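You operate a simulated robot arm through the tools that you are given. There is no shell and no other tool. Be economical: measure what you need, move in short steps, check, and stop when the job is done.

The job below is to be done with a simulated two-armed robot. You get a single attempt, and the scene is never put back.

Task
Take the blue tea towel from the table top and lay it out flat on the top of the breakfast bar.

The check looks at the end state, three seconds after you hand in, the way a careful person would. Anything else that was tipped, shoved, dropped, spilled or broken makes it a failure. Flat cloth is picked up by pressing the open fingertips on it (5 to 10 N) and closing them slowly along it; thin cloth reads only 2 to 8 mm in the jaws.

Robot
Two 7-joint arms with two-finger parallel grippers on one trunk, on a base that drives. Base frame: it is fixed to the floor where the robot stands at the start and does not move with it; the origin is under the middle of the robot, x ahead of it, y to its left, z up; the surface under the hand at the start is at about z = 750. Units: mm, rad, N and s.
The left shoulder is at the start at [70, 188, 1090], the right one opposite. With the tool pointing down near the work surface each hand reaches from about 320 to 800 mm from the robot's upright axis, wherever it stands, measured 20 degrees to its own side. Places, roughly: top of the breakfast bar [300, 1500, 900]. Payload 3.91 kg a hand.
The TCP of each hand is the grasp point between the finger pads, 30 mm short of the fingertips. In the tool frame z runs along the fingers and y along their closing line. The gripper opens to 110 mm. The fingers are 20 mm wide and 10 mm thick; the gripper's body (48 by 112 mm) begins 55 mm behind the TCP.
Orientation is that of the tool frame in the base frame, as a unit quaternion [w, x, y, z]. With the fingers straight down and closing along the base's y, the tool's x points along the base's -x, its y along +y and its z along -z.

Tools
- The arms move only by the tool nudge_tool. It takes "left_rows", "right_rows" or both (then of equal length, played together; a hand with none holds still); each is a list of rows, each a list of 7 numbers: the turn, a rotation vector about the tool's x, y, z in degrees, then the shift along the tool's x, y, z in mm, then the finger opening in mm, from 0 to 110. In form: [[ax, ay, az, tx, ty, tz, jaw], ...]. A call has 1 to 20 rows; each row is the pose to reach, as a shift and turn from the pose commanded when the call began, along the tool's axes at that moment. Each row takes 0.2 s and may step no farther than 50 mm and 0.15 rad from the row before; otherwise, or with a gripper value out of range, the whole call is refused. A pose out of reach is approached as far as the arm can. The call stops where the force on the tool passes 40 N (or 10 N more than at its start, if that is more) or the arm is blocked; 0.2 s more then pass. Each finger travels about 72 mm/s and halts on what it meets, pressing with about 42 N; the grip force reading is that of the motor and also rises with nothing between the fingers. The clock runs only during rows and for 0.2 s after the last one: add rows that repeat a pose to give the fingers time. The reply holds the time, the measured pose of the TCP, the force on the tool along the base axes, the opening and the grip force, in the units named above and with some noise, with the torque about the TCP (base axes, N m) and any sound that the robot's microphone picked up.
- Cameras (640 x 400 px; columns grow to the right, rows downward): "scene" is now at [120.8, -34.6, 1301.2]; the picture's right is [-0.43, -0.90, 0.00], its down [-0.67, 0.32, -0.67] and it looks along [0.60, -0.29, -0.75] (base axes); focal length 258 px, centre (320, 200). "left" rides on the left gripper at [72, -17, -103] in its tool frame; the picture's right is [0.23, 0.97, 0.00], its down [-0.76, 0.18, -0.62] and it looks along [-0.61, 0.14, 0.78] (tool axes); focal length 222 px, centre (320, 200). "right" rides on the right gripper at [72, 17, -103] in its tool frame; the picture's right is [-0.23, 0.97, 0.00], its down [-0.76, -0.18, -0.62] and it looks along [-0.61, -0.14, 0.78] (tool axes); focal length 222 px, centre (320, 200). There is no depth. A picture from a camera that has moved, and an enlarged one, comes with that camera's place and axes in the base frame and with its lens.
- snapshot(camera): a new picture of that camera. It takes no simulated time.
- slide_trunk(by): slides the trunk up (or, below 0, down) by that many mm; the arms and the scene camera ride with it, the base frame stays. It gives what a move gives, with no picture.
- base_move(legs): drives the robot by 1 to 6 legs, each [ahead, turn to the left] in mm and rad, along the robot's own axes; the way and the turn of a leg run together, so that a leg with both is an arc; at most 1500 mm and 3.142 rad a leg. The arms and the cameras ride along, it lands a little off, and it stops where it bumps. It gives what a move gives.
- pan_tilt(pan, tilt): turns the head with the scene camera to pan (to the left, within 1.501 rad either way) and tilt (down, from -0.506 to 1.204), counted from straight ahead of the robot. It gives what a move gives.
- inspect(camera, box): a new picture of the part [left, top, right, bottom] of that camera's present view, enlarged. It takes no simulated time.
- hand_in(): hands the job in; it is judged then, once.

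Work in short steps. Places have to be worked out from the pictures, the camera data and where the tool is seen: move nearer, look again, correct. Check each grasp and each placing, and mend what went wrong. You have 120 turns and 92 pictures in all, those below and enlarged ones among them. Open the grippers and draw the arms clear of the work before you hand the job in, unless the task says otherwise; then end with one line.

The tools are called after "Emit:" as a command line: name --argument value ..., lists and objects as JSON in quotes. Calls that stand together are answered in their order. nudge_tool: Moves the arms, as the interface text tells. Its arguments: {"type":"object","properties":{"left_rows":{"type":"array"},"right_rows":{"type":"array"}},"required":[]} The other tools are called the same way: slide_trunk (by) slides the trunk up or down; base_move (legs) drives the base; pan_tilt (pan, tilt) turns the head that bears the scene camera; snapshot (camera) takes a picture; inspect (camera, box) takes an enlarged picture of a part of a camera's view; hand_in () hands the job in.

At the start:

```text
t: 0.0
left_tcp_pos: [555.1, 67.5, 899.9]
left_tool_rot: [0.0, 0.0, 1.0, -0.001]
left_contact_force: [-0.6, -0.5, -0.5]
left_torque: [0.01, -0.03, 0.02]
left_grip_width: 109.9
left_gripper_force: 0.0
right_tcp_pos: [437.5, -411.2, 973.3]
right_tool_rot: [0.0, 0.0, 1.0, 0.0]
right_contact_force: [1.1, -0.6, 0.5]
right_torque: [-0.01, 0.03, -0.03]
right_grip_width: 110.0
right_gripper_force: 0.0
trunk travel left (down, up): [-600.0, 340.0]
robot x, y, heading: [-0.9, -0.0, -0.001]
head pan, tilt: [-0.447, 0.841]
```

scene: 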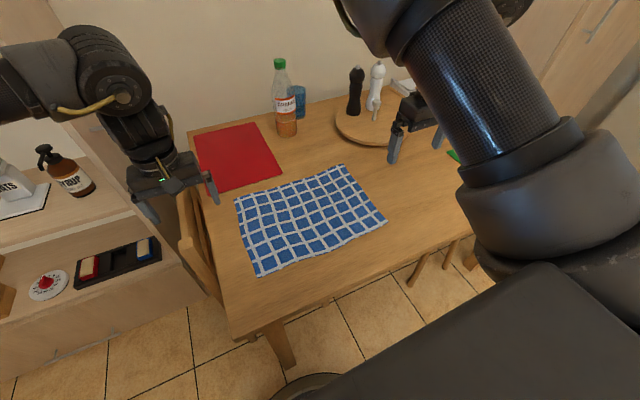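
right: 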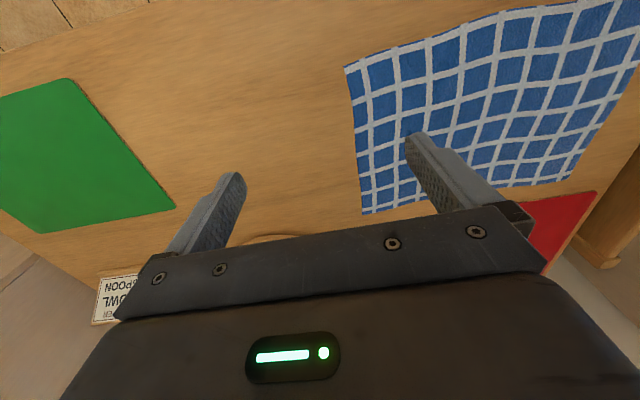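
left: 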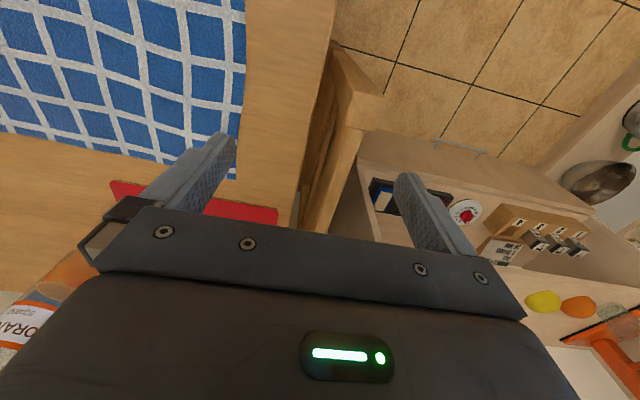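

The towel spans roughly x 413–670 and y −380 to −25 on the table. I'll look toward the breakfast bar on the left before planning.

Emit:
pan_tilt --pan 1.4 --tilt 0.35

Emit:
snapshot --camera "scene"

```text
t: 1.8
left_tcp_pos: [555.7, 67.3, 901.6]
left_tool_rot: [0.0, 0.0, 1.0, -0.001]
left_contact_force: [-0.5, 0.0, 0.1]
left_torque: [0.02, -0.01, 0.0]
left_grip_width: 110.1
left_gripper_force: 0.0
right_tcp_pos: [437.3, -412.9, 972.8]
right_tool_rot: [-0.001, 0.001, 1.0, 0.0]
right_contact_force: [-0.2, 0.1, 0.0]
right_torque: [-0.01, 0.04, 0.02]
right_grip_width: 109.9
right_gripper_force: 0.1
trunk travel left (down, up): [-600.0, 340.0]
robot x, y, heading: [-0.1, 4.7, -0.001]
head pan, tilt: [1.4, 0.351]
```

```text
88 pictures are left
camera scene: at [65.9, 91.2, 1344.2], right [0.99, -0.17, 0.0], down [-0.06, -0.34, -0.94], along [0.16, 0.93, -0.34], focal length 258 px, centre (320, 200)
```

scene: 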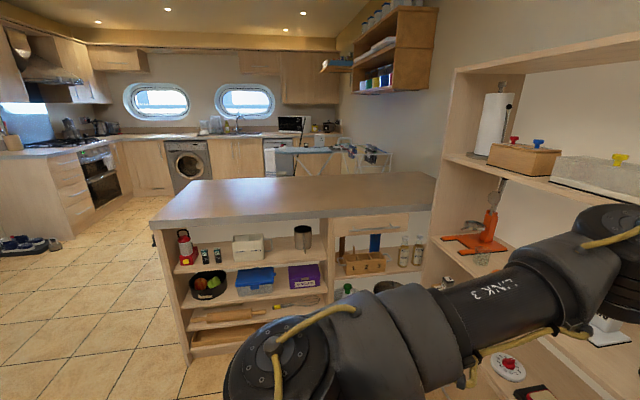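

The bar top is empty, spanning about x −450 to 800 and y 1150 to 1790. My plan is to pinch both near corners (x≈425), lift, drive to face the bar, and lay the towel by pulling back. First I'll bring both hands above the near corners.

Emit:
nudge_tool --left_rows '[[0, 0, 0, 30, -29, 10, 60], [0, 0, 0, 60, -58, 20, 50], [0, 0, 0, 90, -87, 35, 45], [0, 0, 0, 120, -117, 50, 45], [0, 0, 0, 120, -117, 50, 45]]' --right_rows '[[0, 0, 0, 0, 15, 25, 60], [0, 0, 0, 0, 30, 50, 50], [0, 0, 0, 0, 45, 75, 45], [0, 0, 0, 0, 58, 120, 45], [0, 0, 0, 0, 58, 120, 45]]'

Emit:
pan_tilt --pan -0.4 --tilt 0.95

Emit:
snapshot --camera "left"

Emit:
snapshot --camera "right"

Emit:
snapshot --camera "scene"

```text
t: 3.0
left_tcp_pos: [510.4, -62.8, 843.9]
left_tool_rot: [0.0, 0.001, 1.0, 0.0]
left_contact_force: [-0.4, 0.3, 0.1]
left_torque: [0.0, 0.02, 0.01]
left_grip_width: 44.9
left_gripper_force: 0.0
left hand out of reach, approached as far as the arm can: row 2, 3, 4, 5
right_tcp_pos: [435.8, -353.4, 857.1]
right_tool_rot: [0.002, -0.001, 1.0, -0.001]
right_contact_force: [-0.3, 0.1, 0.6]
right_torque: [-0.01, -0.01, -0.02]
right_grip_width: 45.2
right_gripper_force: 0.0
trunk travel left (down, up): [-600.0, 340.0]
robot x, y, heading: [2.9, -0.8, 0.002]
head pan, tilt: [1.4, 0.351]
```

```text
t: 4.8
left_tcp_pos: [510.2, -63.9, 844.1]
left_tool_rot: [0.0, 0.001, 1.0, -0.001]
left_contact_force: [-0.3, 0.4, -0.6]
left_torque: [-0.02, -0.01, -0.04]
left_grip_width: 45.1
left_gripper_force: 0.0
right_tcp_pos: [435.9, -352.9, 856.9]
right_tool_rot: [0.001, -0.001, 1.0, -0.001]
right_contact_force: [0.1, 0.7, 0.2]
right_torque: [-0.02, -0.03, -0.06]
right_grip_width: 44.9
right_gripper_force: 0.0
trunk travel left (down, up): [-600.0, 340.0]
robot x, y, heading: [1.2, -2.9, 0.003]
head pan, tilt: [-0.4, 0.949]
```

```text
87 pictures are left
camera left: at [436.7, -79.7, 947.4], right [-0.22, 0.97, 0.0], down [0.76, 0.18, 0.62], along [0.61, 0.14, -0.78], focal length 222 px, centre (320, 200)
```

left: 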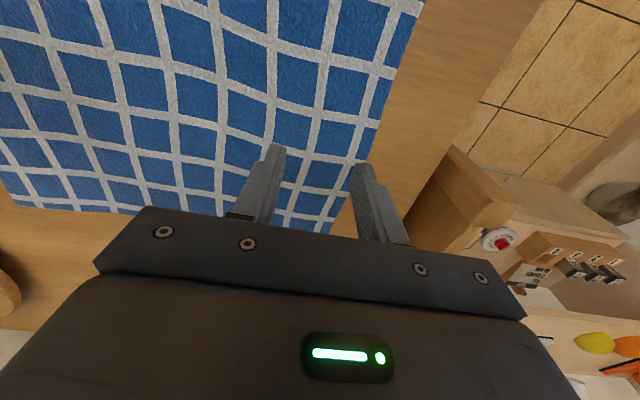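

```text
86 pictures are left
camera right: at [365.2, -337.8, 959.2], right [0.23, 0.97, 0.0], down [0.76, -0.18, 0.62], along [0.61, -0.14, -0.78], focal length 222 px, centre (320, 200)
```

right: 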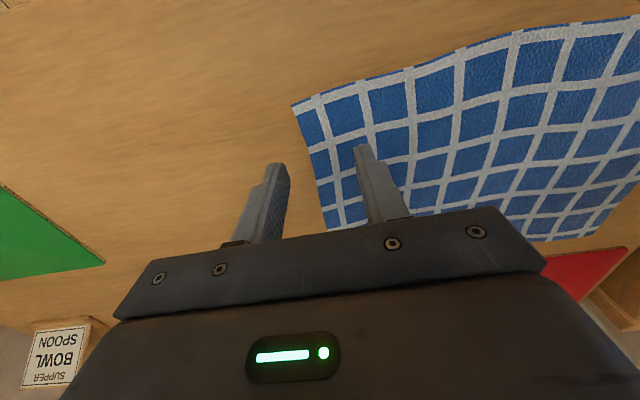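

```text
85 pictures are left
camera scene: at [117.0, -28.9, 1293.0], right [-0.39, -0.92, 0.0], down [-0.75, 0.32, -0.58], along [0.54, -0.23, -0.81], focal length 258 px, centre (320, 200)
```

scene: 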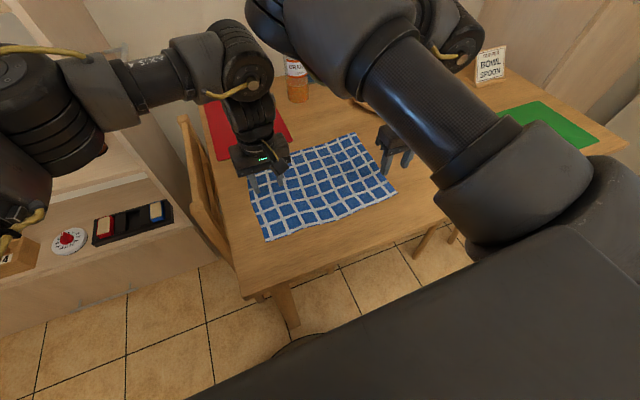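

Near corners are at about (416, −374) and (411, −16), but the left arm can't reach that close in. I'll back the base up 110 mm.

Emit:
base_move --legs '[[-110, 0]]'

```text
t: 6.0
left_tcp_pos: [399.2, -65.8, 843.4]
left_tool_rot: [-0.001, 0.002, 1.0, -0.001]
left_contact_force: [0.3, 0.7, 0.1]
left_torque: [0.02, -0.04, 0.0]
left_grip_width: 44.8
left_gripper_force: 0.0
right_tcp_pos: [325.5, -356.2, 857.5]
right_tool_rot: [0.002, 0.0, 1.0, 0.0]
right_contact_force: [0.1, 0.0, -0.1]
right_torque: [0.0, -0.01, 0.02]
right_grip_width: 45.2
right_gripper_force: 0.0
trunk travel left (down, up): [-600.0, 340.0]
robot x, y, heading: [-108.5, -1.7, -0.001]
head pan, tilt: [-0.4, 0.949]
```

Now I'll position the hands over the pinch spots: left (425, −50), right (428, −342), with tips about 20 mm above the table.

Emit:
nudge_tool --left_rows '[[0, 0, 0, -10, 5, 10, 45], [0, 0, 0, -20, 10, 25, 45], [0, 0, 0, -26, 16, 43, 45], [0, 0, 0, -26, 16, 43, 45]]' --right_rows '[[0, 0, 0, -40, 5, 10, 45], [0, 0, 0, -80, 10, 30, 45], [0, 0, 0, -103, 14, 57, 45], [0, 0, 0, -103, 14, 57, 45]]'

Emit:
snapshot --camera "left"

Emit:
snapshot --camera "right"

```text
t: 7.0
left_tcp_pos: [426.1, -51.2, 800.9]
left_tool_rot: [0.001, 0.003, 1.0, -0.001]
left_contact_force: [0.4, 0.0, 0.5]
left_torque: [-0.03, -0.01, -0.02]
left_grip_width: 45.0
left_gripper_force: 0.1
right_tcp_pos: [382.2, -384.8, 809.9]
right_tool_rot: [0.003, -0.002, 1.0, 0.001]
right_contact_force: [-0.7, 0.2, 0.5]
right_torque: [-0.01, -0.02, 0.01]
right_grip_width: 45.0
right_gripper_force: 0.1
right hand out of reach, approached as far as the arm can: row 1, 2, 3, 4
trunk travel left (down, up): [-600.0, 340.0]
robot x, y, heading: [-109.0, 1.2, -0.001]
head pan, tilt: [-0.4, 0.949]
```

```text
84 pictures are left
camera left: at [353.6, -65.7, 904.6], right [-0.22, 0.97, 0.0], down [0.76, 0.17, 0.62], along [0.61, 0.14, -0.78], focal length 222 px, centre (320, 200)
```

left: 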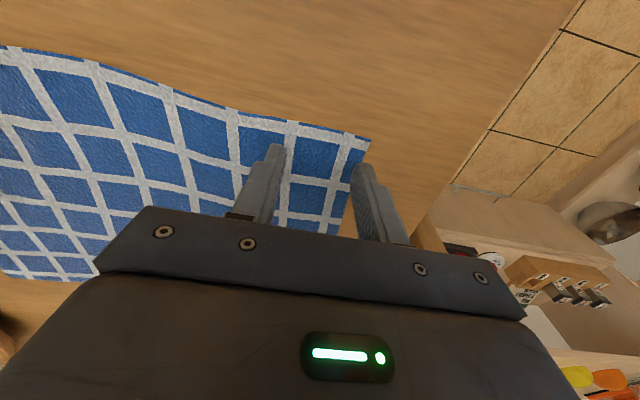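

```text
83 pictures are left
camera right: at [311.0, -368.4, 911.9], right [0.22, 0.97, 0.0], down [0.76, -0.18, 0.63], along [0.61, -0.14, -0.78], focal length 222 px, centre (320, 200)
```

right: 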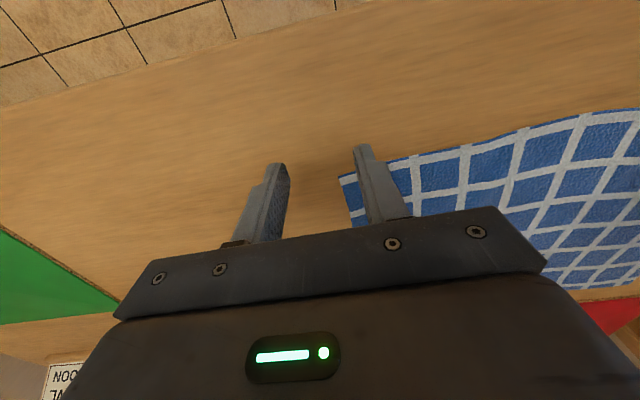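

The left hand is well placed, with its corner at (411, −15). The right stopped short at (382, −385), so I'll try stepping it up and over to its target.

Emit:
nudge_tool --right_rows '[[0, 0, 0, -20, 10, -20, 45], [0, 0, 0, -46, 20, -20, 45], [0, 0, 0, -46, 43, -10, 45], [0, 0, 0, -46, 43, 0, 45]]'

```text
t: 8.0
left_tcp_pos: [427.0, -51.1, 800.3]
left_tool_rot: [-0.001, 0.003, 1.0, -0.001]
left_contact_force: [-0.4, -0.7, -0.7]
left_torque: [0.0, 0.03, 0.02]
left_grip_width: 44.9
left_gripper_force: 0.0
right_tcp_pos: [387.9, -386.9, 829.7]
right_tool_rot: [0.002, -0.001, 1.0, 0.001]
right_contact_force: [-1.0, 0.1, 0.1]
right_torque: [-0.04, 0.0, 0.04]
right_grip_width: 44.7
right_gripper_force: 0.0
right hand out of reach, approached as far as the arm can: row 1, 2, 3, 4
trunk travel left (down, up): [-600.0, 340.0]
robot x, y, heading: [-112.3, -2.3, -0.003]
head pan, tilt: [-0.4, 0.949]
```

The right arm is stuck near (388, −387). I'll look at the arm configuration.

Emit:
snapshot --camera "scene"

```text
82 pictures are left
camera scene: at [7.0, -29.1, 1293.0], right [-0.39, -0.92, 0.0], down [-0.75, 0.32, -0.58], along [0.54, -0.23, -0.81], focal length 258 px, centre (320, 200)
```

scene: 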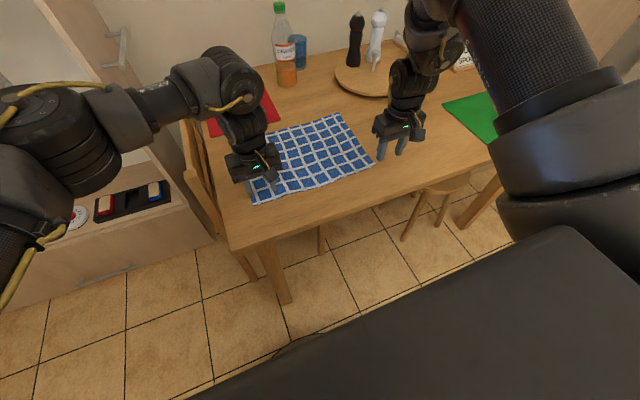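

I'll raise the right hand and retry the sideways move at a higher height to see what limits it.

Emit:
nudge_tool --right_rows '[[0, 0, 0, 0, 0, -40, 45], [0, 0, 0, 0, 0, -80, 45], [0, 0, 0, -20, 20, -80, 45], [0, 0, 0, -40, 40, -80, 45], [0, 0, 0, -40, 40, -80, 45]]'

```text
t: 9.2
left_tcp_pos: [426.8, -52.0, 801.0]
left_tool_rot: [-0.001, 0.003, 1.0, -0.001]
left_contact_force: [0.6, 0.2, -0.6]
left_torque: [0.01, -0.02, 0.03]
left_grip_width: 45.0
left_gripper_force: 0.1
right_tcp_pos: [391.8, -384.5, 907.9]
right_tool_rot: [0.002, -0.001, 1.0, 0.001]
right_contact_force: [0.3, 0.1, -0.5]
right_torque: [-0.01, -0.02, 0.03]
right_grip_width: 45.0
right_gripper_force: 0.1
right hand out of reach, approached as far as the arm can: row 3, 4, 5
trunk travel left (down, up): [-600.0, 340.0]
robot x, y, heading: [-107.4, 2.7, -0.004]
head pan, tilt: [-0.4, 0.949]
```

Both limits lie at the same shoulder azimuth, which suggests a wrist yaw limit. I'll test a small yaw of the right tool with the same shift.

Emit:
nudge_tool --right_rows '[[0, 0, -8, 0, 0, 0, 45], [0, 0, -14, -10, 10, 0, 45], [0, 0, -14, -20, 20, 0, 45], [0, 0, -14, -40, 40, 0, 45], [0, 0, -14, -40, 40, 0, 45]]'

```text
t: 10.4
left_tcp_pos: [427.5, -51.4, 801.3]
left_tool_rot: [0.0, 0.002, 1.0, 0.0]
left_contact_force: [-0.4, -0.1, -0.2]
left_torque: [0.01, 0.0, -0.03]
left_grip_width: 44.9
left_gripper_force: 0.2
right_tcp_pos: [431.2, -342.7, 910.0]
right_tool_rot: [0.001, -0.122, 0.993, 0.0]
right_contact_force: [-0.6, 0.7, 0.3]
right_torque: [0.0, -0.06, -0.01]
right_grip_width: 45.0
right_gripper_force: 0.0
trunk travel left (down, up): [-600.0, 340.0]
robot x, y, heading: [-110.8, 0.2, -0.0]
head pan, tilt: [-0.4, 0.949]
```

Yawing 14° freed the arm, and the right hand is now above its spot. I'll descend to the same height as the left and look.

Emit:
nudge_tool --right_rows '[[0, 0, 0, 0, 0, 40, 45], [0, 0, 0, 0, 0, 80, 45], [0, 0, 0, 0, 0, 108, 45], [0, 0, 0, 0, 0, 108, 45]]'

Emit:
snapshot --camera "right"

```text
t: 11.4
left_tcp_pos: [426.8, -51.1, 800.2]
left_tool_rot: [0.0, 0.003, 1.0, -0.001]
left_contact_force: [0.1, 0.2, -0.1]
left_torque: [0.03, 0.01, 0.03]
left_grip_width: 44.7
left_gripper_force: 0.0
right_tcp_pos: [429.8, -342.4, 800.1]
right_tool_rot: [0.001, -0.121, 0.993, 0.0]
right_contact_force: [0.2, -0.6, -0.1]
right_torque: [-0.01, 0.02, 0.0]
right_grip_width: 45.1
right_gripper_force: 0.1
trunk travel left (down, up): [-600.0, 340.0]
robot x, y, heading: [-106.7, 2.9, -0.004]
head pan, tilt: [-0.4, 0.949]
```

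```text
81 pictures are left
camera right: at [356.3, -342.8, 903.3], right [-0.01, 1.0, 0.0], down [0.78, 0.01, 0.63], along [0.63, 0.01, -0.78], focal length 222 px, centre (320, 200)
```

right: 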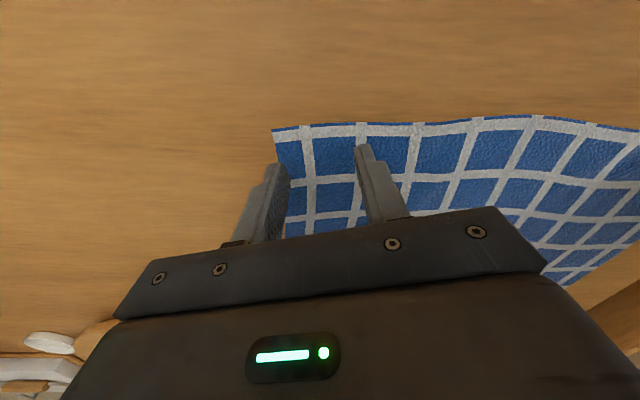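

Corners match the estimates. I'll shift both hands slightly inward and lower to just above contact with a 40 mm opening.

Emit:
nudge_tool --left_rows '[[0, 0, 0, 0, -4, 8, 40], [0, 0, 0, 0, -4, 14, 40], [0, 0, 0, 0, -4, 16, 40], [0, 0, 0, 0, -4, 18, 40], [0, 0, 0, 0, -4, 18, 40]]' --right_rows '[[0, 0, 0, 0, 5, 8, 40], [0, 0, 0, 0, 5, 14, 40], [0, 0, 0, 0, 5, 16, 40], [0, 0, 0, 0, 5, 18, 40], [0, 0, 0, 0, 5, 18, 40]]'

```text
t: 12.6
left_tcp_pos: [427.6, -54.3, 782.1]
left_tool_rot: [0.0, 0.003, 1.0, -0.001]
left_contact_force: [-0.1, -0.3, 0.0]
left_torque: [0.01, -0.01, 0.01]
left_grip_width: 39.8
left_gripper_force: 0.0
right_tcp_pos: [429.4, -337.0, 783.7]
right_tool_rot: [0.0, -0.122, 0.993, 0.0]
right_contact_force: [-0.1, -0.1, -0.8]
right_torque: [-0.02, 0.01, 0.03]
right_grip_width: 39.8
right_gripper_force: 0.1
trunk travel left (down, up): [-600.0, 340.0]
robot x, y, heading: [-107.4, -0.3, 0.003]
head pan, tilt: [-0.4, 0.949]
```

No contact yet, so I'll go down 2 mm more with each hand.

Emit:
nudge_tool --left_rows '[[0, 0, 0, 0, 0, 1, 40], [0, 0, 0, 0, 0, 2, 40], [0, 0, 0, 0, 0, 2, 40]]' --right_rows '[[0, 0, 0, 0, 0, 1, 40], [0, 0, 0, 0, 0, 2, 40], [0, 0, 0, 0, 0, 2, 40]]'

```text
t: 13.4
left_tcp_pos: [426.6, -54.9, 782.2]
left_tool_rot: [0.001, 0.003, 1.0, -0.001]
left_contact_force: [1.2, 2.3, 11.5]
left_torque: [0.22, -0.01, -0.04]
left_grip_width: 40.5
left_gripper_force: 0.4
right_tcp_pos: [428.1, -336.6, 782.4]
right_tool_rot: [0.001, -0.122, 0.992, 0.0]
right_contact_force: [-0.7, 1.0, 0.3]
right_torque: [0.0, 0.02, 0.01]
right_grip_width: 39.8
right_gripper_force: 0.0
trunk travel left (down, up): [-600.0, 340.0]
robot x, y, heading: [-110.9, 0.8, -0.001]
head pan, tilt: [-0.4, 0.949]
```

The left reads 11.5 N while the right isn't touching. I'll ease the left up 0.5 mm and lower the right.

Emit:
nudge_tool --left_rows '[[0, 0, 0, 0, 0, -0.5, 40], [0, 0, 0, 0, 0, -0.5, 40]]' --right_rows '[[0, 0, 0, 0, 0, 0.7, 40], [0, 0, 0, 0, 0, 1.2, 40]]'

```text
t: 14.0
left_tcp_pos: [425.6, -54.3, 781.7]
left_tool_rot: [0.001, 0.003, 1.0, -0.001]
left_contact_force: [3.5, 1.0, 12.5]
left_torque: [0.2, -0.02, -0.01]
left_grip_width: 39.9
left_gripper_force: 0.3
right_tcp_pos: [429.8, -336.7, 781.7]
right_tool_rot: [0.002, -0.122, 0.993, 0.0]
right_contact_force: [-0.7, 0.2, 2.2]
right_torque: [-0.01, 0.0, 0.0]
right_grip_width: 40.0
right_gripper_force: 0.0
trunk travel left (down, up): [-600.0, 340.0]
robot x, y, heading: [-111.4, 2.8, -0.006]
head pan, tilt: [-0.4, 0.949]
```

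The left is still a bit firm and the right is just touching. One more trim.

Emit:
nudge_tool --left_rows '[[0, 0, 0, 0, 0, -0.6, 40], [0, 0, 0, 0, 0, -0.6, 40]]' --right_rows '[[0, 0, 0, 0, 0, 0.5, 40], [0, 0, 0, 0, 0, 0.8, 40]]'

```text
t: 14.6
left_tcp_pos: [424.4, -53.3, 780.8]
left_tool_rot: [0.0, 0.002, 1.0, -0.001]
left_contact_force: [0.3, -1.5, 3.8]
left_torque: [0.02, -0.01, 0.01]
left_grip_width: 40.2
left_gripper_force: 0.1
right_tcp_pos: [427.6, -337.6, 782.0]
right_tool_rot: [0.002, -0.12, 0.993, 0.0]
right_contact_force: [-1.0, 0.6, 9.0]
right_torque: [0.04, 0.12, 0.01]
right_grip_width: 40.1
right_gripper_force: 0.0
trunk travel left (down, up): [-600.0, 340.0]
robot x, y, heading: [-107.5, -0.6, -0.007]
head pan, tilt: [-0.4, 0.949]
```

The right is at 9 N and the left at 3.8 N. I'll add 0.4 mm to the left and close both slowly.

Emit:
nudge_tool --left_rows '[[0, 0, 0, 0, 0, 0.4, 40], [0, 0, 0, 0, 0, 0.4, 37], [0, 0, 0, 0, 0, 0.4, 34], [0, 0, 0, 0, 0, 0.4, 31], [0, 0, 0, 0, 0, 0.4, 28], [0, 0, 0, 0, 0, 0.4, 25], [0, 0, 0, 0, 0, 0.4, 22], [0, 0, 0, 0, 0, 0.4, 19], [0, 0, 0, 0, 0, 0.4, 16], [0, 0, 0, 0, 0, 0.4, 13], [0, 0, 0, 0, 0, 0.4, 10], [0, 0, 0, 0, 0, 0.4, 7], [0, 0, 0, 0, 0, 0.4, 4], [0, 0, 0, 0, 0, 0.4, 2], [0, 0, 0, 0, 0, 0.4, 0], [0, 0, 0, 0, 0, 0.4, 0]]' --right_rows '[[0, 0, 0, 0, 0, 0, 40], [0, 0, 0, 0, 0, 0, 37], [0, 0, 0, 0, 0, 0, 34], [0, 0, 0, 0, 0, 0, 31], [0, 0, 0, 0, 0, 0, 28], [0, 0, 0, 0, 0, 0, 25], [0, 0, 0, 0, 0, 0, 22], [0, 0, 0, 0, 0, 0, 19], [0, 0, 0, 0, 0, 0, 16], [0, 0, 0, 0, 0, 0, 13], [0, 0, 0, 0, 0, 0, 10], [0, 0, 0, 0, 0, 0, 7], [0, 0, 0, 0, 0, 0, 4], [0, 0, 0, 0, 0, 0, 2], [0, 0, 0, 0, 0, 0, 0], [0, 0, 0, 0, 0, 0, 0]]'

Emit:
snapshot --camera "left"

Emit:
snapshot --camera "right"

```text
t: 18.0
left_tcp_pos: [423.9, -54.7, 782.2]
left_tool_rot: [0.0, 0.003, 1.0, 0.0]
left_contact_force: [-0.1, 0.3, 1.2]
left_torque: [-0.05, 0.0, -0.02]
left_grip_width: 0.0
left_gripper_force: 38.2
right_tcp_pos: [429.0, -336.6, 782.0]
right_tool_rot: [0.002, -0.121, 0.993, -0.001]
right_contact_force: [0.7, -0.7, 13.4]
right_torque: [-0.04, 0.03, -0.02]
right_grip_width: 2.2
right_gripper_force: 41.2
trunk travel left (down, up): [-600.0, 340.0]
robot x, y, heading: [-107.4, -0.8, -0.003]
head pan, tilt: [-0.4, 0.949]
```

```text
80 pictures are left
camera left: at [351.5, -68.3, 885.9], right [-0.22, 0.97, 0.0], down [0.76, 0.17, 0.62], along [0.61, 0.14, -0.78], focal length 222 px, centre (320, 200)
```

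left: 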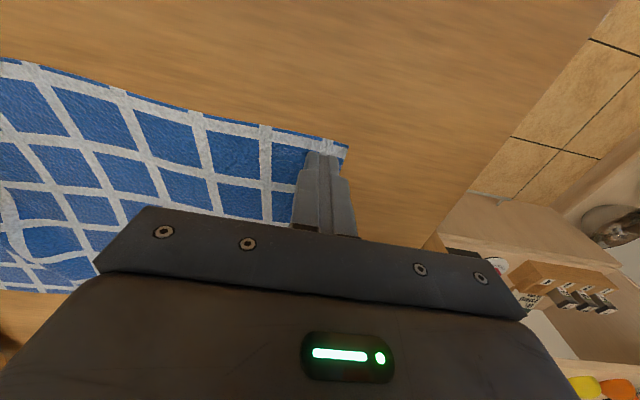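

```text
79 pictures are left
camera right: at [355.3, -337.6, 883.8], right [-0.01, 1.0, 0.0], down [0.78, 0.01, 0.63], along [0.63, 0.01, -0.78], focal length 222 px, centre (320, 200)
```

right: 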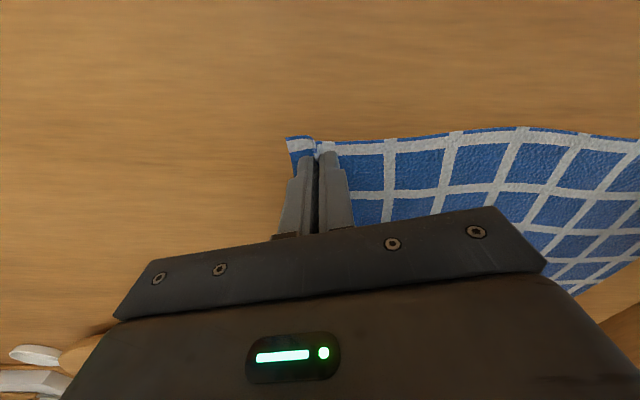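

The right holds the cloth at 2.2 mm, but the left slipped at 0 mm with its corner now near (408, −37). I'll reopen the left, shift inward and press again.

Emit:
nudge_tool --left_rows '[[0, 0, 0, 0, 0, -8, 0], [0, 0, 0, 0, -8, -12, 10], [0, 0, 0, 0, -20, -12, 40], [0, 0, 0, 0, -20, -12, 40], [0, 0, 0, 0, -20, -6, 40], [0, 0, 0, 0, -20, -1, 40], [0, 0, 0, 0, -20, 0.3, 40], [0, 0, 0, 0, -20, 0.3, 40]]'

Emit:
snapshot --camera "left"

```text
t: 19.8
left_tcp_pos: [425.4, -74.0, 783.1]
left_tool_rot: [0.0, 0.002, 1.0, -0.001]
left_contact_force: [-0.4, 1.3, 3.5]
left_torque: [0.07, 0.01, 0.02]
left_grip_width: 40.3
left_gripper_force: 0.0
right_tcp_pos: [428.7, -337.0, 782.1]
right_tool_rot: [0.002, -0.122, 0.992, 0.0]
right_contact_force: [0.5, -1.2, 12.4]
right_torque: [-0.04, 0.03, -0.03]
right_grip_width: 2.4
right_gripper_force: 42.2
trunk travel left (down, up): [-600.0, 340.0]
robot x, y, heading: [-110.2, 1.7, -0.001]
head pan, tilt: [-0.4, 0.949]
```

```text
78 pictures are left
camera left: at [351.9, -88.0, 885.6], right [-0.22, 0.97, 0.0], down [0.76, 0.17, 0.62], along [0.61, 0.14, -0.78], focal length 222 px, centre (320, 200)
```

left: 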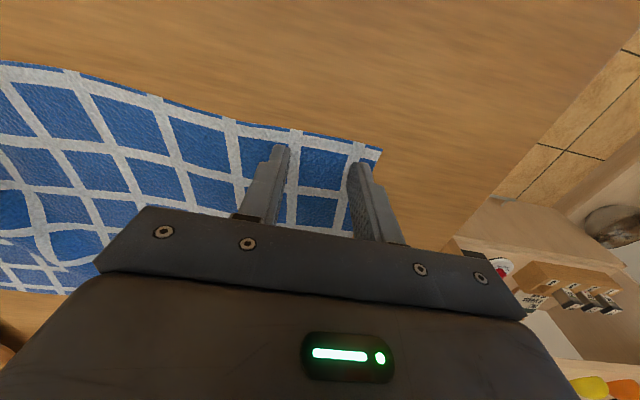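

Both left fingertips are on the cloth at 3.5 N. I'll press a bit more and close slowly.

Emit:
nudge_tool --left_rows '[[0, 0, 0, 0, 0, 0.7, 40], [0, 0, 0, 0, 0, 0.9, 37], [0, 0, 0, 0, 0, 0.9, 34], [0, 0, 0, 0, 0, 0.9, 31], [0, 0, 0, 0, 0, 0.9, 28], [0, 0, 0, 0, 0, 0.9, 25], [0, 0, 0, 0, 0, 0.9, 22], [0, 0, 0, 0, 0, 0.9, 19], [0, 0, 0, 0, 0, 0.9, 16], [0, 0, 0, 0, 0, 0.9, 13], [0, 0, 0, 0, 0, 0.9, 10], [0, 0, 0, 0, 0, 0.9, 7], [0, 0, 0, 0, 0, 0.9, 4], [0, 0, 0, 0, 0, 0.9, 2], [0, 0, 0, 0, 0, 0.9, 0], [0, 0, 0, 0, 0, 0.9, 0]]'

Emit:
snapshot --camera "left"

```text
t: 23.2
left_tcp_pos: [424.2, -74.6, 782.0]
left_tool_rot: [0.0, 0.002, 1.0, -0.001]
left_contact_force: [0.1, -16.5, 22.5]
left_torque: [-0.41, 0.01, 0.06]
left_grip_width: 2.5
left_gripper_force: 42.2
right_tcp_pos: [426.7, -336.4, 781.6]
right_tool_rot: [0.003, -0.122, 0.992, 0.001]
right_contact_force: [-0.6, 14.3, 3.2]
right_torque: [0.45, 0.02, -0.03]
right_grip_width: 2.2
right_gripper_force: 41.6
trunk travel left (down, up): [-600.0, 340.0]
robot x, y, heading: [-108.4, 2.5, -0.002]
head pan, tilt: [-0.4, 0.949]
```

```text
77 pictures are left
camera left: at [350.6, -89.2, 885.3], right [-0.22, 0.98, 0.0], down [0.76, 0.18, 0.62], along [0.61, 0.14, -0.78], focal length 222 px, centre (320, 200)
```

left: 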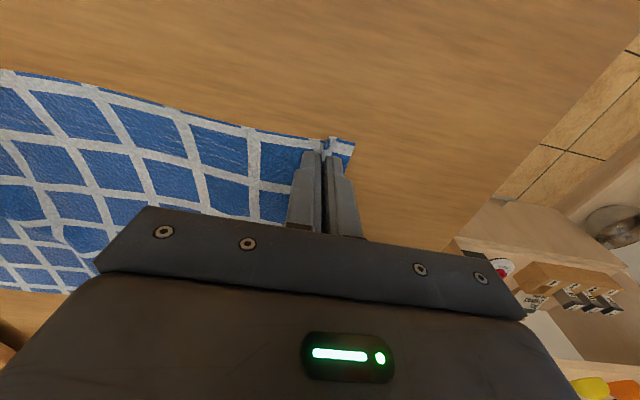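

Both hands now grip cloth (2.5 and 2.2 mm), but there's about 15 N of tension between them. I'll relax it a few mm while lifting slightly.

Emit:
nudge_tool --left_rows '[[0, 0, 0, 0, -2, -2, 0], [0, 0, 0, 0, -4, -6, 0], [0, 0, 0, 0, -4, -15, 0], [0, 0, 0, 0, -4, -30, 0]]' --right_rows '[[0, 0, 0, 0, 1, -2, 0], [0, 0, 0, 0, 3, -6, 0], [0, 0, 0, 0, 3, -15, 0], [0, 0, 0, 0, 3, -30, 0]]'

```text
t: 24.2
left_tcp_pos: [425.2, -77.8, 809.3]
left_tool_rot: [0.0, 0.002, 1.0, 0.0]
left_contact_force: [-0.1, -7.0, -0.8]
left_torque: [-0.19, 0.03, 0.06]
left_grip_width: 2.3
left_gripper_force: 41.9
right_tcp_pos: [427.9, -336.1, 811.1]
right_tool_rot: [0.002, -0.121, 0.993, 0.0]
right_contact_force: [0.1, 6.4, 0.2]
right_torque: [0.18, 0.02, -0.01]
right_grip_width: 2.2
right_gripper_force: 42.5
trunk travel left (down, up): [-600.0, 340.0]
robot x, y, heading: [-110.0, -1.3, -0.004]
head pan, tilt: [-0.4, 0.949]
```

The tension is down to about 7 N. I'll lift with the trunk so both hands rise together.

Emit:
slide_trunk --by 200

Emit:
snapshot --camera "scene"

```text
t: 26.4
left_tcp_pos: [425.2, -77.8, 1009.7]
left_tool_rot: [-0.001, 0.002, 1.0, -0.001]
left_contact_force: [1.4, -4.0, -0.2]
left_torque: [-0.14, -0.02, -0.01]
left_grip_width: 2.2
left_gripper_force: 41.9
right_tcp_pos: [428.5, -334.4, 1009.4]
right_tool_rot: [0.001, -0.122, 0.993, -0.001]
right_contact_force: [-0.7, 5.5, 0.5]
right_torque: [0.14, 0.0, -0.02]
right_grip_width: 2.6
right_gripper_force: 42.3
trunk travel left (down, up): [-800.0, 140.0]
robot x, y, heading: [-114.0, 0.0, -0.004]
head pan, tilt: [-0.4, 0.949]
```

```text
76 pictures are left
camera scene: at [7.2, -29.2, 1493.0], right [-0.39, -0.92, 0.0], down [-0.75, 0.32, -0.58], along [0.54, -0.23, -0.81], focal length 258 px, centre (320, 200)
```

scene: 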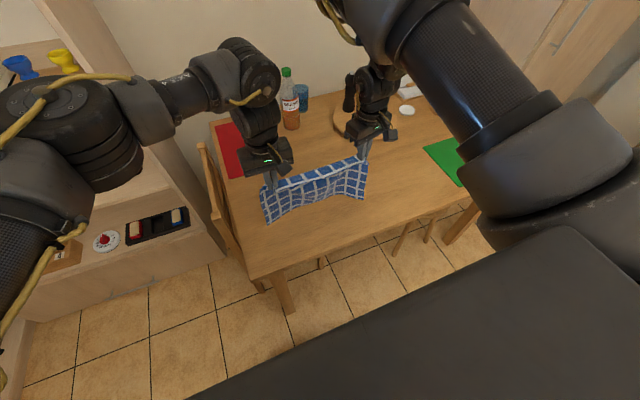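

Both corners are held and the cloth is hanging. I'll raise the trunk the rest of the way.

Emit:
slide_trunk --by 135

Emit:
pan_tilt --pan 1.0 --tilt 0.7

Emit:
snapshot --camera "scene"

```text
t: 28.0
left_tcp_pos: [427.0, -78.6, 1145.6]
left_tool_rot: [-0.001, 0.003, 1.0, -0.001]
left_contact_force: [-0.2, -4.0, -0.3]
left_torque: [-0.11, 0.01, 0.06]
left_grip_width: 2.2
left_gripper_force: 41.7
right_tcp_pos: [428.8, -334.0, 1144.8]
right_tool_rot: [0.001, -0.121, 0.993, 0.0]
right_contact_force: [0.0, 3.5, 0.6]
right_torque: [0.12, 0.03, -0.01]
right_grip_width: 2.5
right_gripper_force: 42.2
trunk travel left (down, up): [-935.0, 5.0]
robot x, y, heading: [-112.5, 1.6, -0.002]
head pan, tilt: [-0.4, 0.949]
```

```text
t: 29.6
left_tcp_pos: [427.1, -78.4, 1145.4]
left_tool_rot: [0.0, 0.003, 1.0, -0.002]
left_contact_force: [0.4, -5.0, 1.0]
left_torque: [-0.14, 0.01, 0.07]
left_grip_width: 2.2
left_gripper_force: 41.8
right_tcp_pos: [427.8, -334.7, 1144.7]
right_tool_rot: [0.0, -0.122, 0.993, 0.0]
right_contact_force: [-0.1, 4.4, -0.6]
right_torque: [0.15, 0.01, 0.0]
right_grip_width: 2.5
right_gripper_force: 42.7
trunk travel left (down, up): [-935.0, 5.0]
robot x, y, heading: [-107.8, -3.7, -0.008]
head pan, tilt: [1.0, 0.7]
```

```text
75 pictures are left
camera scene: at [-13.7, 70.6, 1647.8], right [0.84, -0.54, 0.0], down [-0.35, -0.54, -0.76], along [0.42, 0.64, -0.64], focal length 258 px, centre (320, 200)
```

scene: 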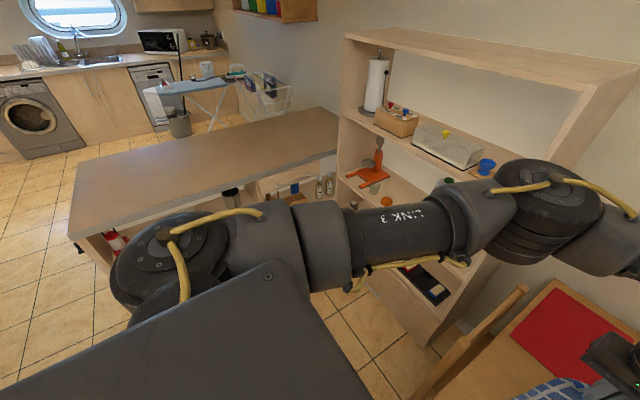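

The cloth is held at z 1145, so its bottom is near 870 and I need more height for the bar. I'll raise both hands 75 mm with the arms.

Emit:
nudge_tool --left_rows '[[0, 0, 0, 0, 0, -15, 0], [0, 0, 0, 0, 0, -30, 0], [0, 0, 0, 0, 0, -45, 0], [0, 0, 0, 0, 0, -60, 0], [0, 0, 0, 0, 0, -75, 0]]' --right_rows '[[0, 0, 0, 0, 0, -15, 0], [0, 0, 0, 0, 0, -30, 0], [0, 0, 0, 0, 0, -45, 0], [0, 0, 0, 0, 0, -60, 0], [0, 0, 0, 0, 0, -75, 0]]'

Emit:
pan_tilt --pan -0.4 --tilt 0.8

Emit:
snapshot --camera "scene"

```text
t: 30.8
left_tcp_pos: [426.1, -78.3, 1219.4]
left_tool_rot: [0.0, 0.003, 1.0, -0.001]
left_contact_force: [0.4, -3.0, -0.1]
left_torque: [-0.11, -0.02, 0.0]
left_grip_width: 2.6
left_gripper_force: 42.3
right_tcp_pos: [426.7, -333.6, 1220.9]
right_tool_rot: [0.001, -0.122, 0.993, 0.0]
right_contact_force: [0.2, 4.2, 0.3]
right_torque: [0.09, -0.04, 0.02]
right_grip_width: 2.3
right_gripper_force: 42.1
trunk travel left (down, up): [-935.0, 5.0]
robot x, y, heading: [-112.3, -0.6, -0.01]
head pan, tilt: [1.0, 0.7]
```

```text
t: 32.3
left_tcp_pos: [427.1, -77.7, 1218.1]
left_tool_rot: [0.0, 0.002, 1.0, 0.0]
left_contact_force: [0.3, -3.7, 0.5]
left_torque: [-0.08, 0.03, 0.03]
left_grip_width: 2.3
left_gripper_force: 42.0
right_tcp_pos: [427.4, -334.3, 1220.2]
right_tool_rot: [0.001, -0.122, 0.992, 0.0]
right_contact_force: [-0.5, 3.6, -0.1]
right_torque: [0.16, 0.0, -0.04]
right_grip_width: 2.4
right_gripper_force: 42.6
trunk travel left (down, up): [-935.0, 5.0]
robot x, y, heading: [-108.5, 1.0, -0.006]
head pan, tilt: [-0.4, 0.799]
```

```text
74 pictures are left
camera scene: at [14.6, -32.3, 1639.5], right [-0.39, -0.92, 0.0], down [-0.66, 0.28, -0.7], along [0.64, -0.27, -0.72], focal length 258 px, centre (320, 200)
```

scene: 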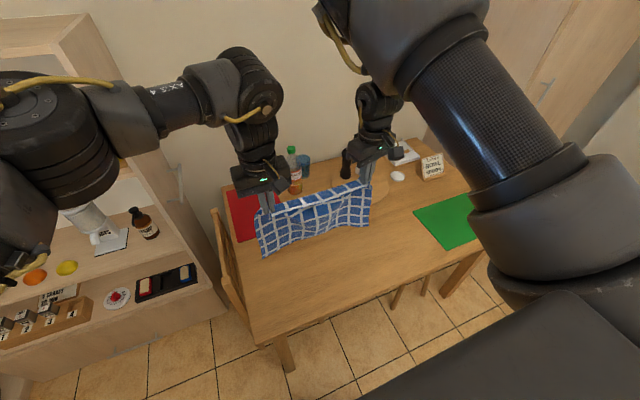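

The towel hangs well. I'll turn the base left 90° in place and look ahead.

Emit:
base_move --legs '[[0, 0.79], [0, 0.787]]'

Emit:
pan_tilt --pan -0.2 --tilt 0.7

Emit:
snapshot --camera "scene"

```text
t: 36.9
left_tcp_pos: [-43.1, 537.9, 1219.6]
left_tool_rot: [0.0, 0.713, -0.701, 0.001]
left_contact_force: [4.6, 0.0, -0.6]
left_torque: [0.01, -0.12, -0.02]
left_grip_width: 2.5
left_gripper_force: 42.1
right_tcp_pos: [211.9, 545.0, 1220.3]
right_tool_rot: [0.0, 0.795, -0.606, -0.001]
right_contact_force: [-4.4, -0.3, -0.9]
right_torque: [-0.01, 0.19, -0.08]
right_grip_width: 2.1
right_gripper_force: 42.2
trunk travel left (down, up): [-935.0, 5.0]
robot x, y, heading: [-112.7, 3.3, 1.595]
head pan, tilt: [-0.4, 0.799]
```

```text
t: 37.6
left_tcp_pos: [-42.6, 538.5, 1220.2]
left_tool_rot: [0.0, 0.714, -0.701, 0.0]
left_contact_force: [3.3, 0.3, 0.3]
left_torque: [-0.01, -0.08, 0.02]
left_grip_width: 2.0
left_gripper_force: 41.9
right_tcp_pos: [210.9, 545.4, 1222.4]
right_tool_rot: [0.0, 0.795, -0.607, -0.001]
right_contact_force: [-4.1, -0.2, 0.2]
right_torque: [-0.01, 0.08, -0.11]
right_grip_width: 2.3
right_gripper_force: 41.5
trunk travel left (down, up): [-935.0, 5.0]
robot x, y, heading: [-109.0, 1.4, 1.592]
head pan, tilt: [-0.201, 0.7]
```

```text
73 pictures are left
camera scene: at [-95.9, 133.7, 1647.8], right [0.98, -0.18, 0.0], down [-0.12, -0.63, -0.76], along [0.14, 0.75, -0.64], focal length 258 px, centre (320, 200)
```

scene: 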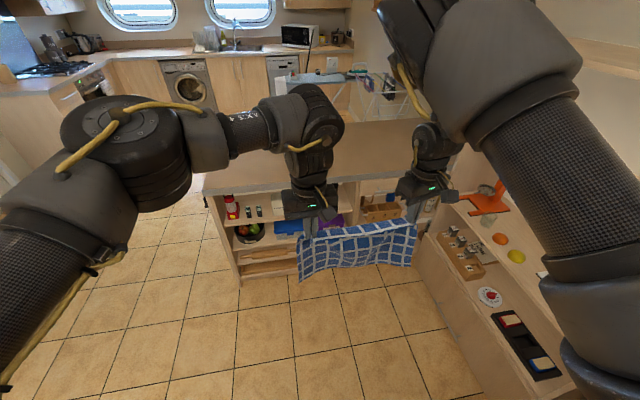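

The towel hangs freely, with its bottom at about z 940–960, and the bar front is at y≈1145. I'll test extending both arms 120 mm forward, with a little extra yaw on the right wrist.

Emit:
nudge_tool --left_rows '[[0, 0, 0, -20, 0, 0, 0], [0, 0, 0, -40, 0, 0, 0], [0, 0, 0, -60, 0, 0, 0], [0, 0, 0, -80, 0, 0, 0], [0, 0, 0, -100, 0, 0, 0], [0, 0, 0, -120, 0, 0, 0], [0, 0, 0, -120, 0, 0, 0]]' --right_rows '[[0, 0, -2, -19.4, -4.8, 0, 0], [0, 0, -4, -38.8, -9.7, 0, 0], [0, 0, -6, -58.2, -14.5, 0, 0], [0, 0, -8, -77.6, -19.4, 0, 0], [0, 0, -10, -97, -24.2, 0, 0], [0, 0, -12, -116.4, -29, 0, 0], [0, 0, -12, -116.4, -29, 0, 0]]'

```text
t: 38.9
left_tcp_pos: [-62.5, 628.4, 1217.8]
left_tool_rot: [-0.01, 0.708, -0.706, 0.009]
left_contact_force: [21.6, 1.1, 0.7]
left_torque: [0.02, -0.68, 0.1]
left_grip_width: 2.2
left_gripper_force: 41.7
left hand out of reach, approached as far as the arm can: row 3, 4, 5, 6
right_tcp_pos: [202.0, 644.6, 1218.2]
right_tool_rot: [0.003, 0.852, -0.523, -0.008]
right_contact_force: [-21.3, -1.0, -0.2]
right_torque: [-0.04, 0.67, -0.14]
right_grip_width: 2.1
right_gripper_force: 42.4
right hand out of reach, approached as far as the arm can: row 5, 6
trunk travel left (down, up): [-935.0, 5.0]
robot x, y, heading: [-109.8, -1.3, 1.595]
head pan, tilt: [-0.201, 0.7]
stopped in row 6 (left hand): the force on the tool passed its limit at 46 N (the readings are from after the stop); the commanded pose is now the measured one
```

The left arm hit its reach limit and the cloth was pulled taut (21 N), but both grips hold. I'll relieve tension by bringing the right hand back and toward the left.

Emit:
nudge_tool --right_rows '[[0, 0, -2, 4, 5, 0, 0], [0, 0, -4, 7.3, 12.5, 0, 0], [0, 0, -4, 7.3, 12.5, 0, 0]]'

Emit:
snapshot --camera "scene"

```text
t: 39.6
left_tcp_pos: [-65.6, 627.9, 1218.8]
left_tool_rot: [-0.01, 0.709, -0.705, 0.006]
left_contact_force: [19.4, 0.1, -0.4]
left_torque: [-0.03, -0.62, 0.07]
left_grip_width: 2.3
left_gripper_force: 42.0
right_tcp_pos: [198.5, 629.7, 1220.2]
right_tool_rot: [0.002, 0.868, -0.496, -0.006]
right_contact_force: [-18.7, 0.0, -0.8]
right_torque: [-0.01, 0.63, -0.12]
right_grip_width: 2.3
right_gripper_force: 41.9
trunk travel left (down, up): [-935.0, 5.0]
robot x, y, heading: [-111.8, 2.1, 1.588]
head pan, tilt: [-0.201, 0.7]
```

```text
72 pictures are left
camera scene: at [-95.8, 133.6, 1647.8], right [0.98, -0.18, 0.0], down [-0.12, -0.63, -0.76], along [0.14, 0.75, -0.64], focal length 258 px, centre (320, 200)
```

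scene: 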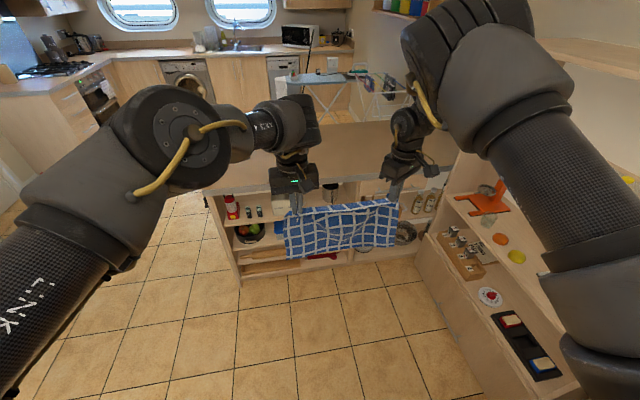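

Still 19 N. I'll move the right hand another 9 mm toward the left.

Emit:
nudge_tool --right_rows '[[0, 0, 0, -2.5, 4.3, 0, 0], [0, 0, 0, -5, 8.7, 0, 0], [0, 0, 0, -5, 8.7, 0, 0]]'

```text
t: 40.5
left_tcp_pos: [-66.0, 628.2, 1218.4]
left_tool_rot: [-0.011, 0.711, -0.703, 0.004]
left_contact_force: [4.6, -0.3, 0.2]
left_torque: [-0.02, -0.12, 0.01]
left_grip_width: 2.3
left_gripper_force: 42.2
right_tcp_pos: [190.2, 631.4, 1220.8]
right_tool_rot: [0.0, 0.867, -0.497, -0.006]
right_contact_force: [-5.9, -0.3, -0.2]
right_torque: [0.02, 0.2, -0.13]
right_grip_width: 2.2
right_gripper_force: 42.1
trunk travel left (down, up): [-935.0, 5.0]
robot x, y, heading: [-107.4, 2.1, 1.588]
head pan, tilt: [-0.201, 0.7]
```

Tension is relaxed to about 5 N, with the hands at forward reach 628. I'll drive ahead 450 mm and check clearance over the bar edge.

Emit:
base_move --legs '[[450, 0]]'

Emit:
pan_tilt --pan -0.2 --tilt 0.75

Emit:
snapshot --camera "scene"

Emit:
snapshot --camera "left"

```text
t: 43.1
left_tcp_pos: [-75.1, 1072.5, 1219.6]
left_tool_rot: [-0.01, 0.71, -0.704, 0.006]
left_contact_force: [3.3, -0.1, -0.3]
left_torque: [0.02, -0.1, 0.0]
left_grip_width: 2.2
left_gripper_force: 42.0
right_tcp_pos: [177.9, 1075.4, 1222.2]
right_tool_rot: [-0.001, 0.868, -0.496, -0.007]
right_contact_force: [-3.1, -0.7, -0.5]
right_torque: [0.01, 0.11, -0.05]
right_grip_width: 2.3
right_gripper_force: 41.6
trunk travel left (down, up): [-935.0, 5.0]
robot x, y, heading: [-116.5, 446.6, 1.593]
head pan, tilt: [-0.201, 0.7]
```

```text
t: 43.8
left_tcp_pos: [-75.9, 1073.5, 1218.8]
left_tool_rot: [-0.01, 0.711, -0.703, 0.005]
left_contact_force: [3.4, -1.4, 0.9]
left_torque: [0.01, -0.1, 0.0]
left_grip_width: 2.4
left_gripper_force: 41.7
right_tcp_pos: [177.5, 1074.2, 1221.5]
right_tool_rot: [0.001, 0.868, -0.496, -0.007]
right_contact_force: [-2.9, 0.2, -0.7]
right_torque: [0.01, 0.08, -0.1]
right_grip_width: 2.3
right_gripper_force: 42.2
trunk travel left (down, up): [-935.0, 5.0]
robot x, y, heading: [-120.3, 446.8, 1.594]
head pan, tilt: [-0.201, 0.75]
```

```text
71 pictures are left
camera scene: at [-105.9, 575.9, 1643.7], right [0.98, -0.18, 0.0], down [-0.12, -0.67, -0.73], along [0.13, 0.72, -0.68], focal length 258 px, centre (320, 200)
```

scene: 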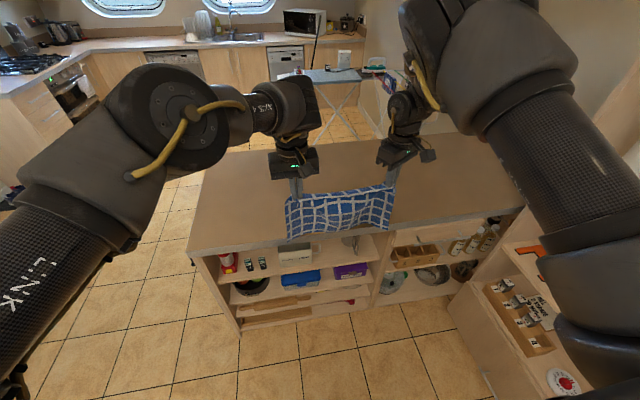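

```text
70 pictures are left
camera left: at [-61.2, 1001.3, 1323.1], right [-0.97, -0.24, -0.02], down [-0.2, 0.76, 0.62], along [-0.13, 0.61, -0.78], focal length 222 px, centre (320, 200)
```

left: 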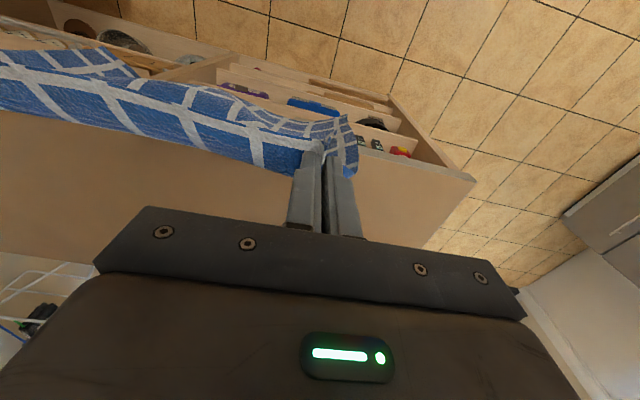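

I'll zoom in on the hanging towel to see whether its lower edge is curled.

Emit:
inspect --camera "scene" --box '[250, 130, 440, 250]'

Emit:
snapshot --camera "right"

```text
3.33 times, centred on (345, 190) of scene
camera zoom: at [-105.9, 575.9, 1643.7], right [0.98, -0.18, 0.0], down [-0.12, -0.67, -0.73], along [0.13, 0.72, -0.68], focal length 862 px, centre (237, 233)
```

zoom: 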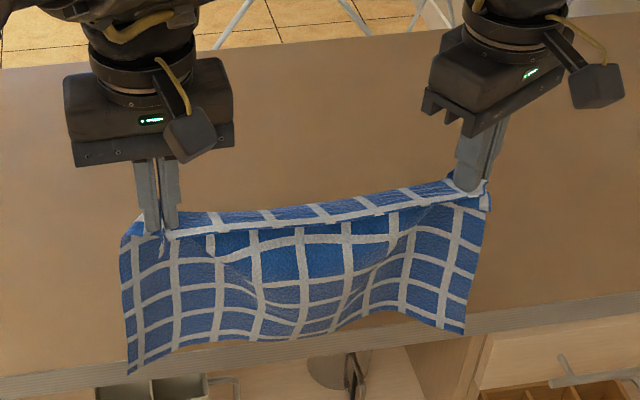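

```text
68 pictures are left
camera right: at [203.8, 1004.2, 1323.0], right [-0.95, -0.3, 0.01], down [-0.23, 0.74, 0.63], along [-0.2, 0.6, -0.78], focal length 222 px, centre (320, 200)
```

right: 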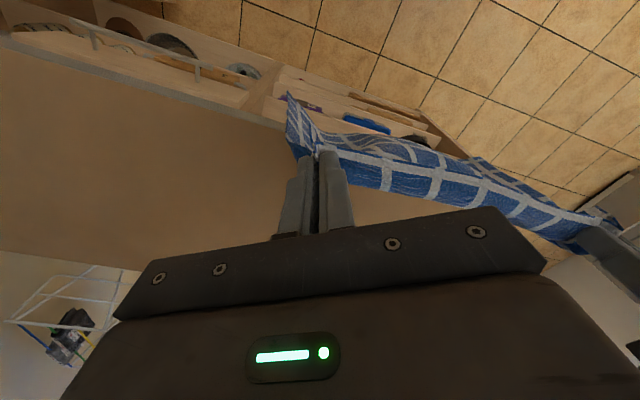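

I'll zoom the left camera to locate the hanging bottom corner.

Emit:
inspect --camera "left" --box '[200, 60, 440, 210]'

Emit:
inspect --camera "right" --box '[240, 60, 480, 210]'

```text
2.67 times, centred on (320, 135) of left
camera zoom: at [-61.2, 1001.3, 1323.1], right [-0.97, -0.24, -0.02], down [-0.2, 0.76, 0.62], along [-0.13, 0.61, -0.78], focal length 592 px, centre (320, 373)
```

zoom: 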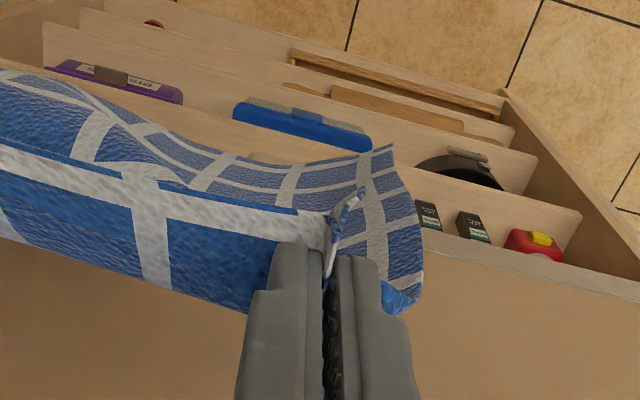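

```text
2.67 times, centred on (360, 135) of right
camera zoom: at [203.8, 1004.2, 1323.0], right [-0.95, -0.3, 0.01], down [-0.23, 0.74, 0.63], along [-0.2, 0.6, -0.78], focal length 592 px, centre (213, 373)
```

zoom: 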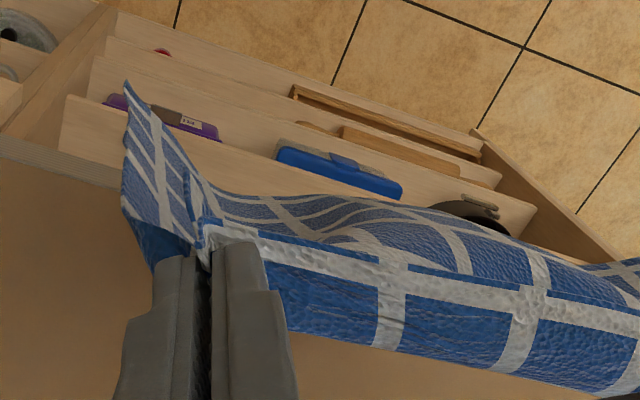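

A narrow strip along the held edge droops toward me, and the main sheet hangs on the far side with its bottom well above 900. I'll drive ahead 345 mm so the hands are at y≈1420.

Emit:
base_move --legs '[[345, -0.01]]'

Emit:
snapshot --camera "scene"

```text
t: 46.0
left_tcp_pos: [-76.5, 1416.4, 1219.3]
left_tool_rot: [-0.011, 0.708, -0.706, 0.005]
left_contact_force: [3.0, 0.3, 0.7]
left_torque: [0.04, -0.11, -0.01]
left_grip_width: 2.1
left_gripper_force: 41.7
right_tcp_pos: [178.1, 1418.8, 1222.5]
right_tool_rot: [0.0, 0.866, -0.5, -0.007]
right_contact_force: [-3.0, 0.0, 0.2]
right_torque: [0.01, 0.07, -0.06]
right_grip_width: 2.3
right_gripper_force: 42.4
trunk travel left (down, up): [-935.0, 5.0]
robot x, y, heading: [-125.6, 793.2, 1.584]
head pan, tilt: [-0.201, 0.75]
```

```text
65 pictures are left
camera scene: at [-110.8, 920.6, 1643.9], right [0.98, -0.19, 0.0], down [-0.13, -0.67, -0.73], along [0.14, 0.72, -0.68], focal length 258 px, centre (320, 200)
```

scene: 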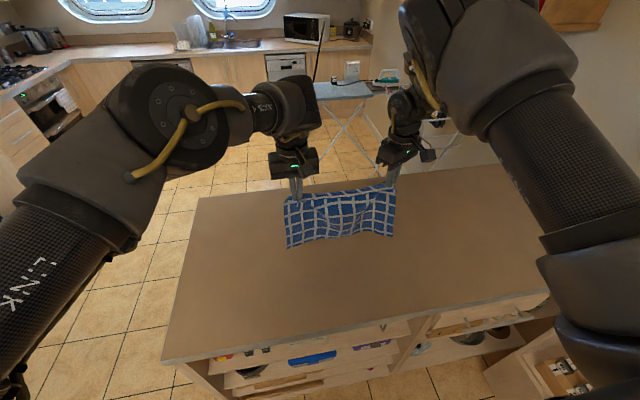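

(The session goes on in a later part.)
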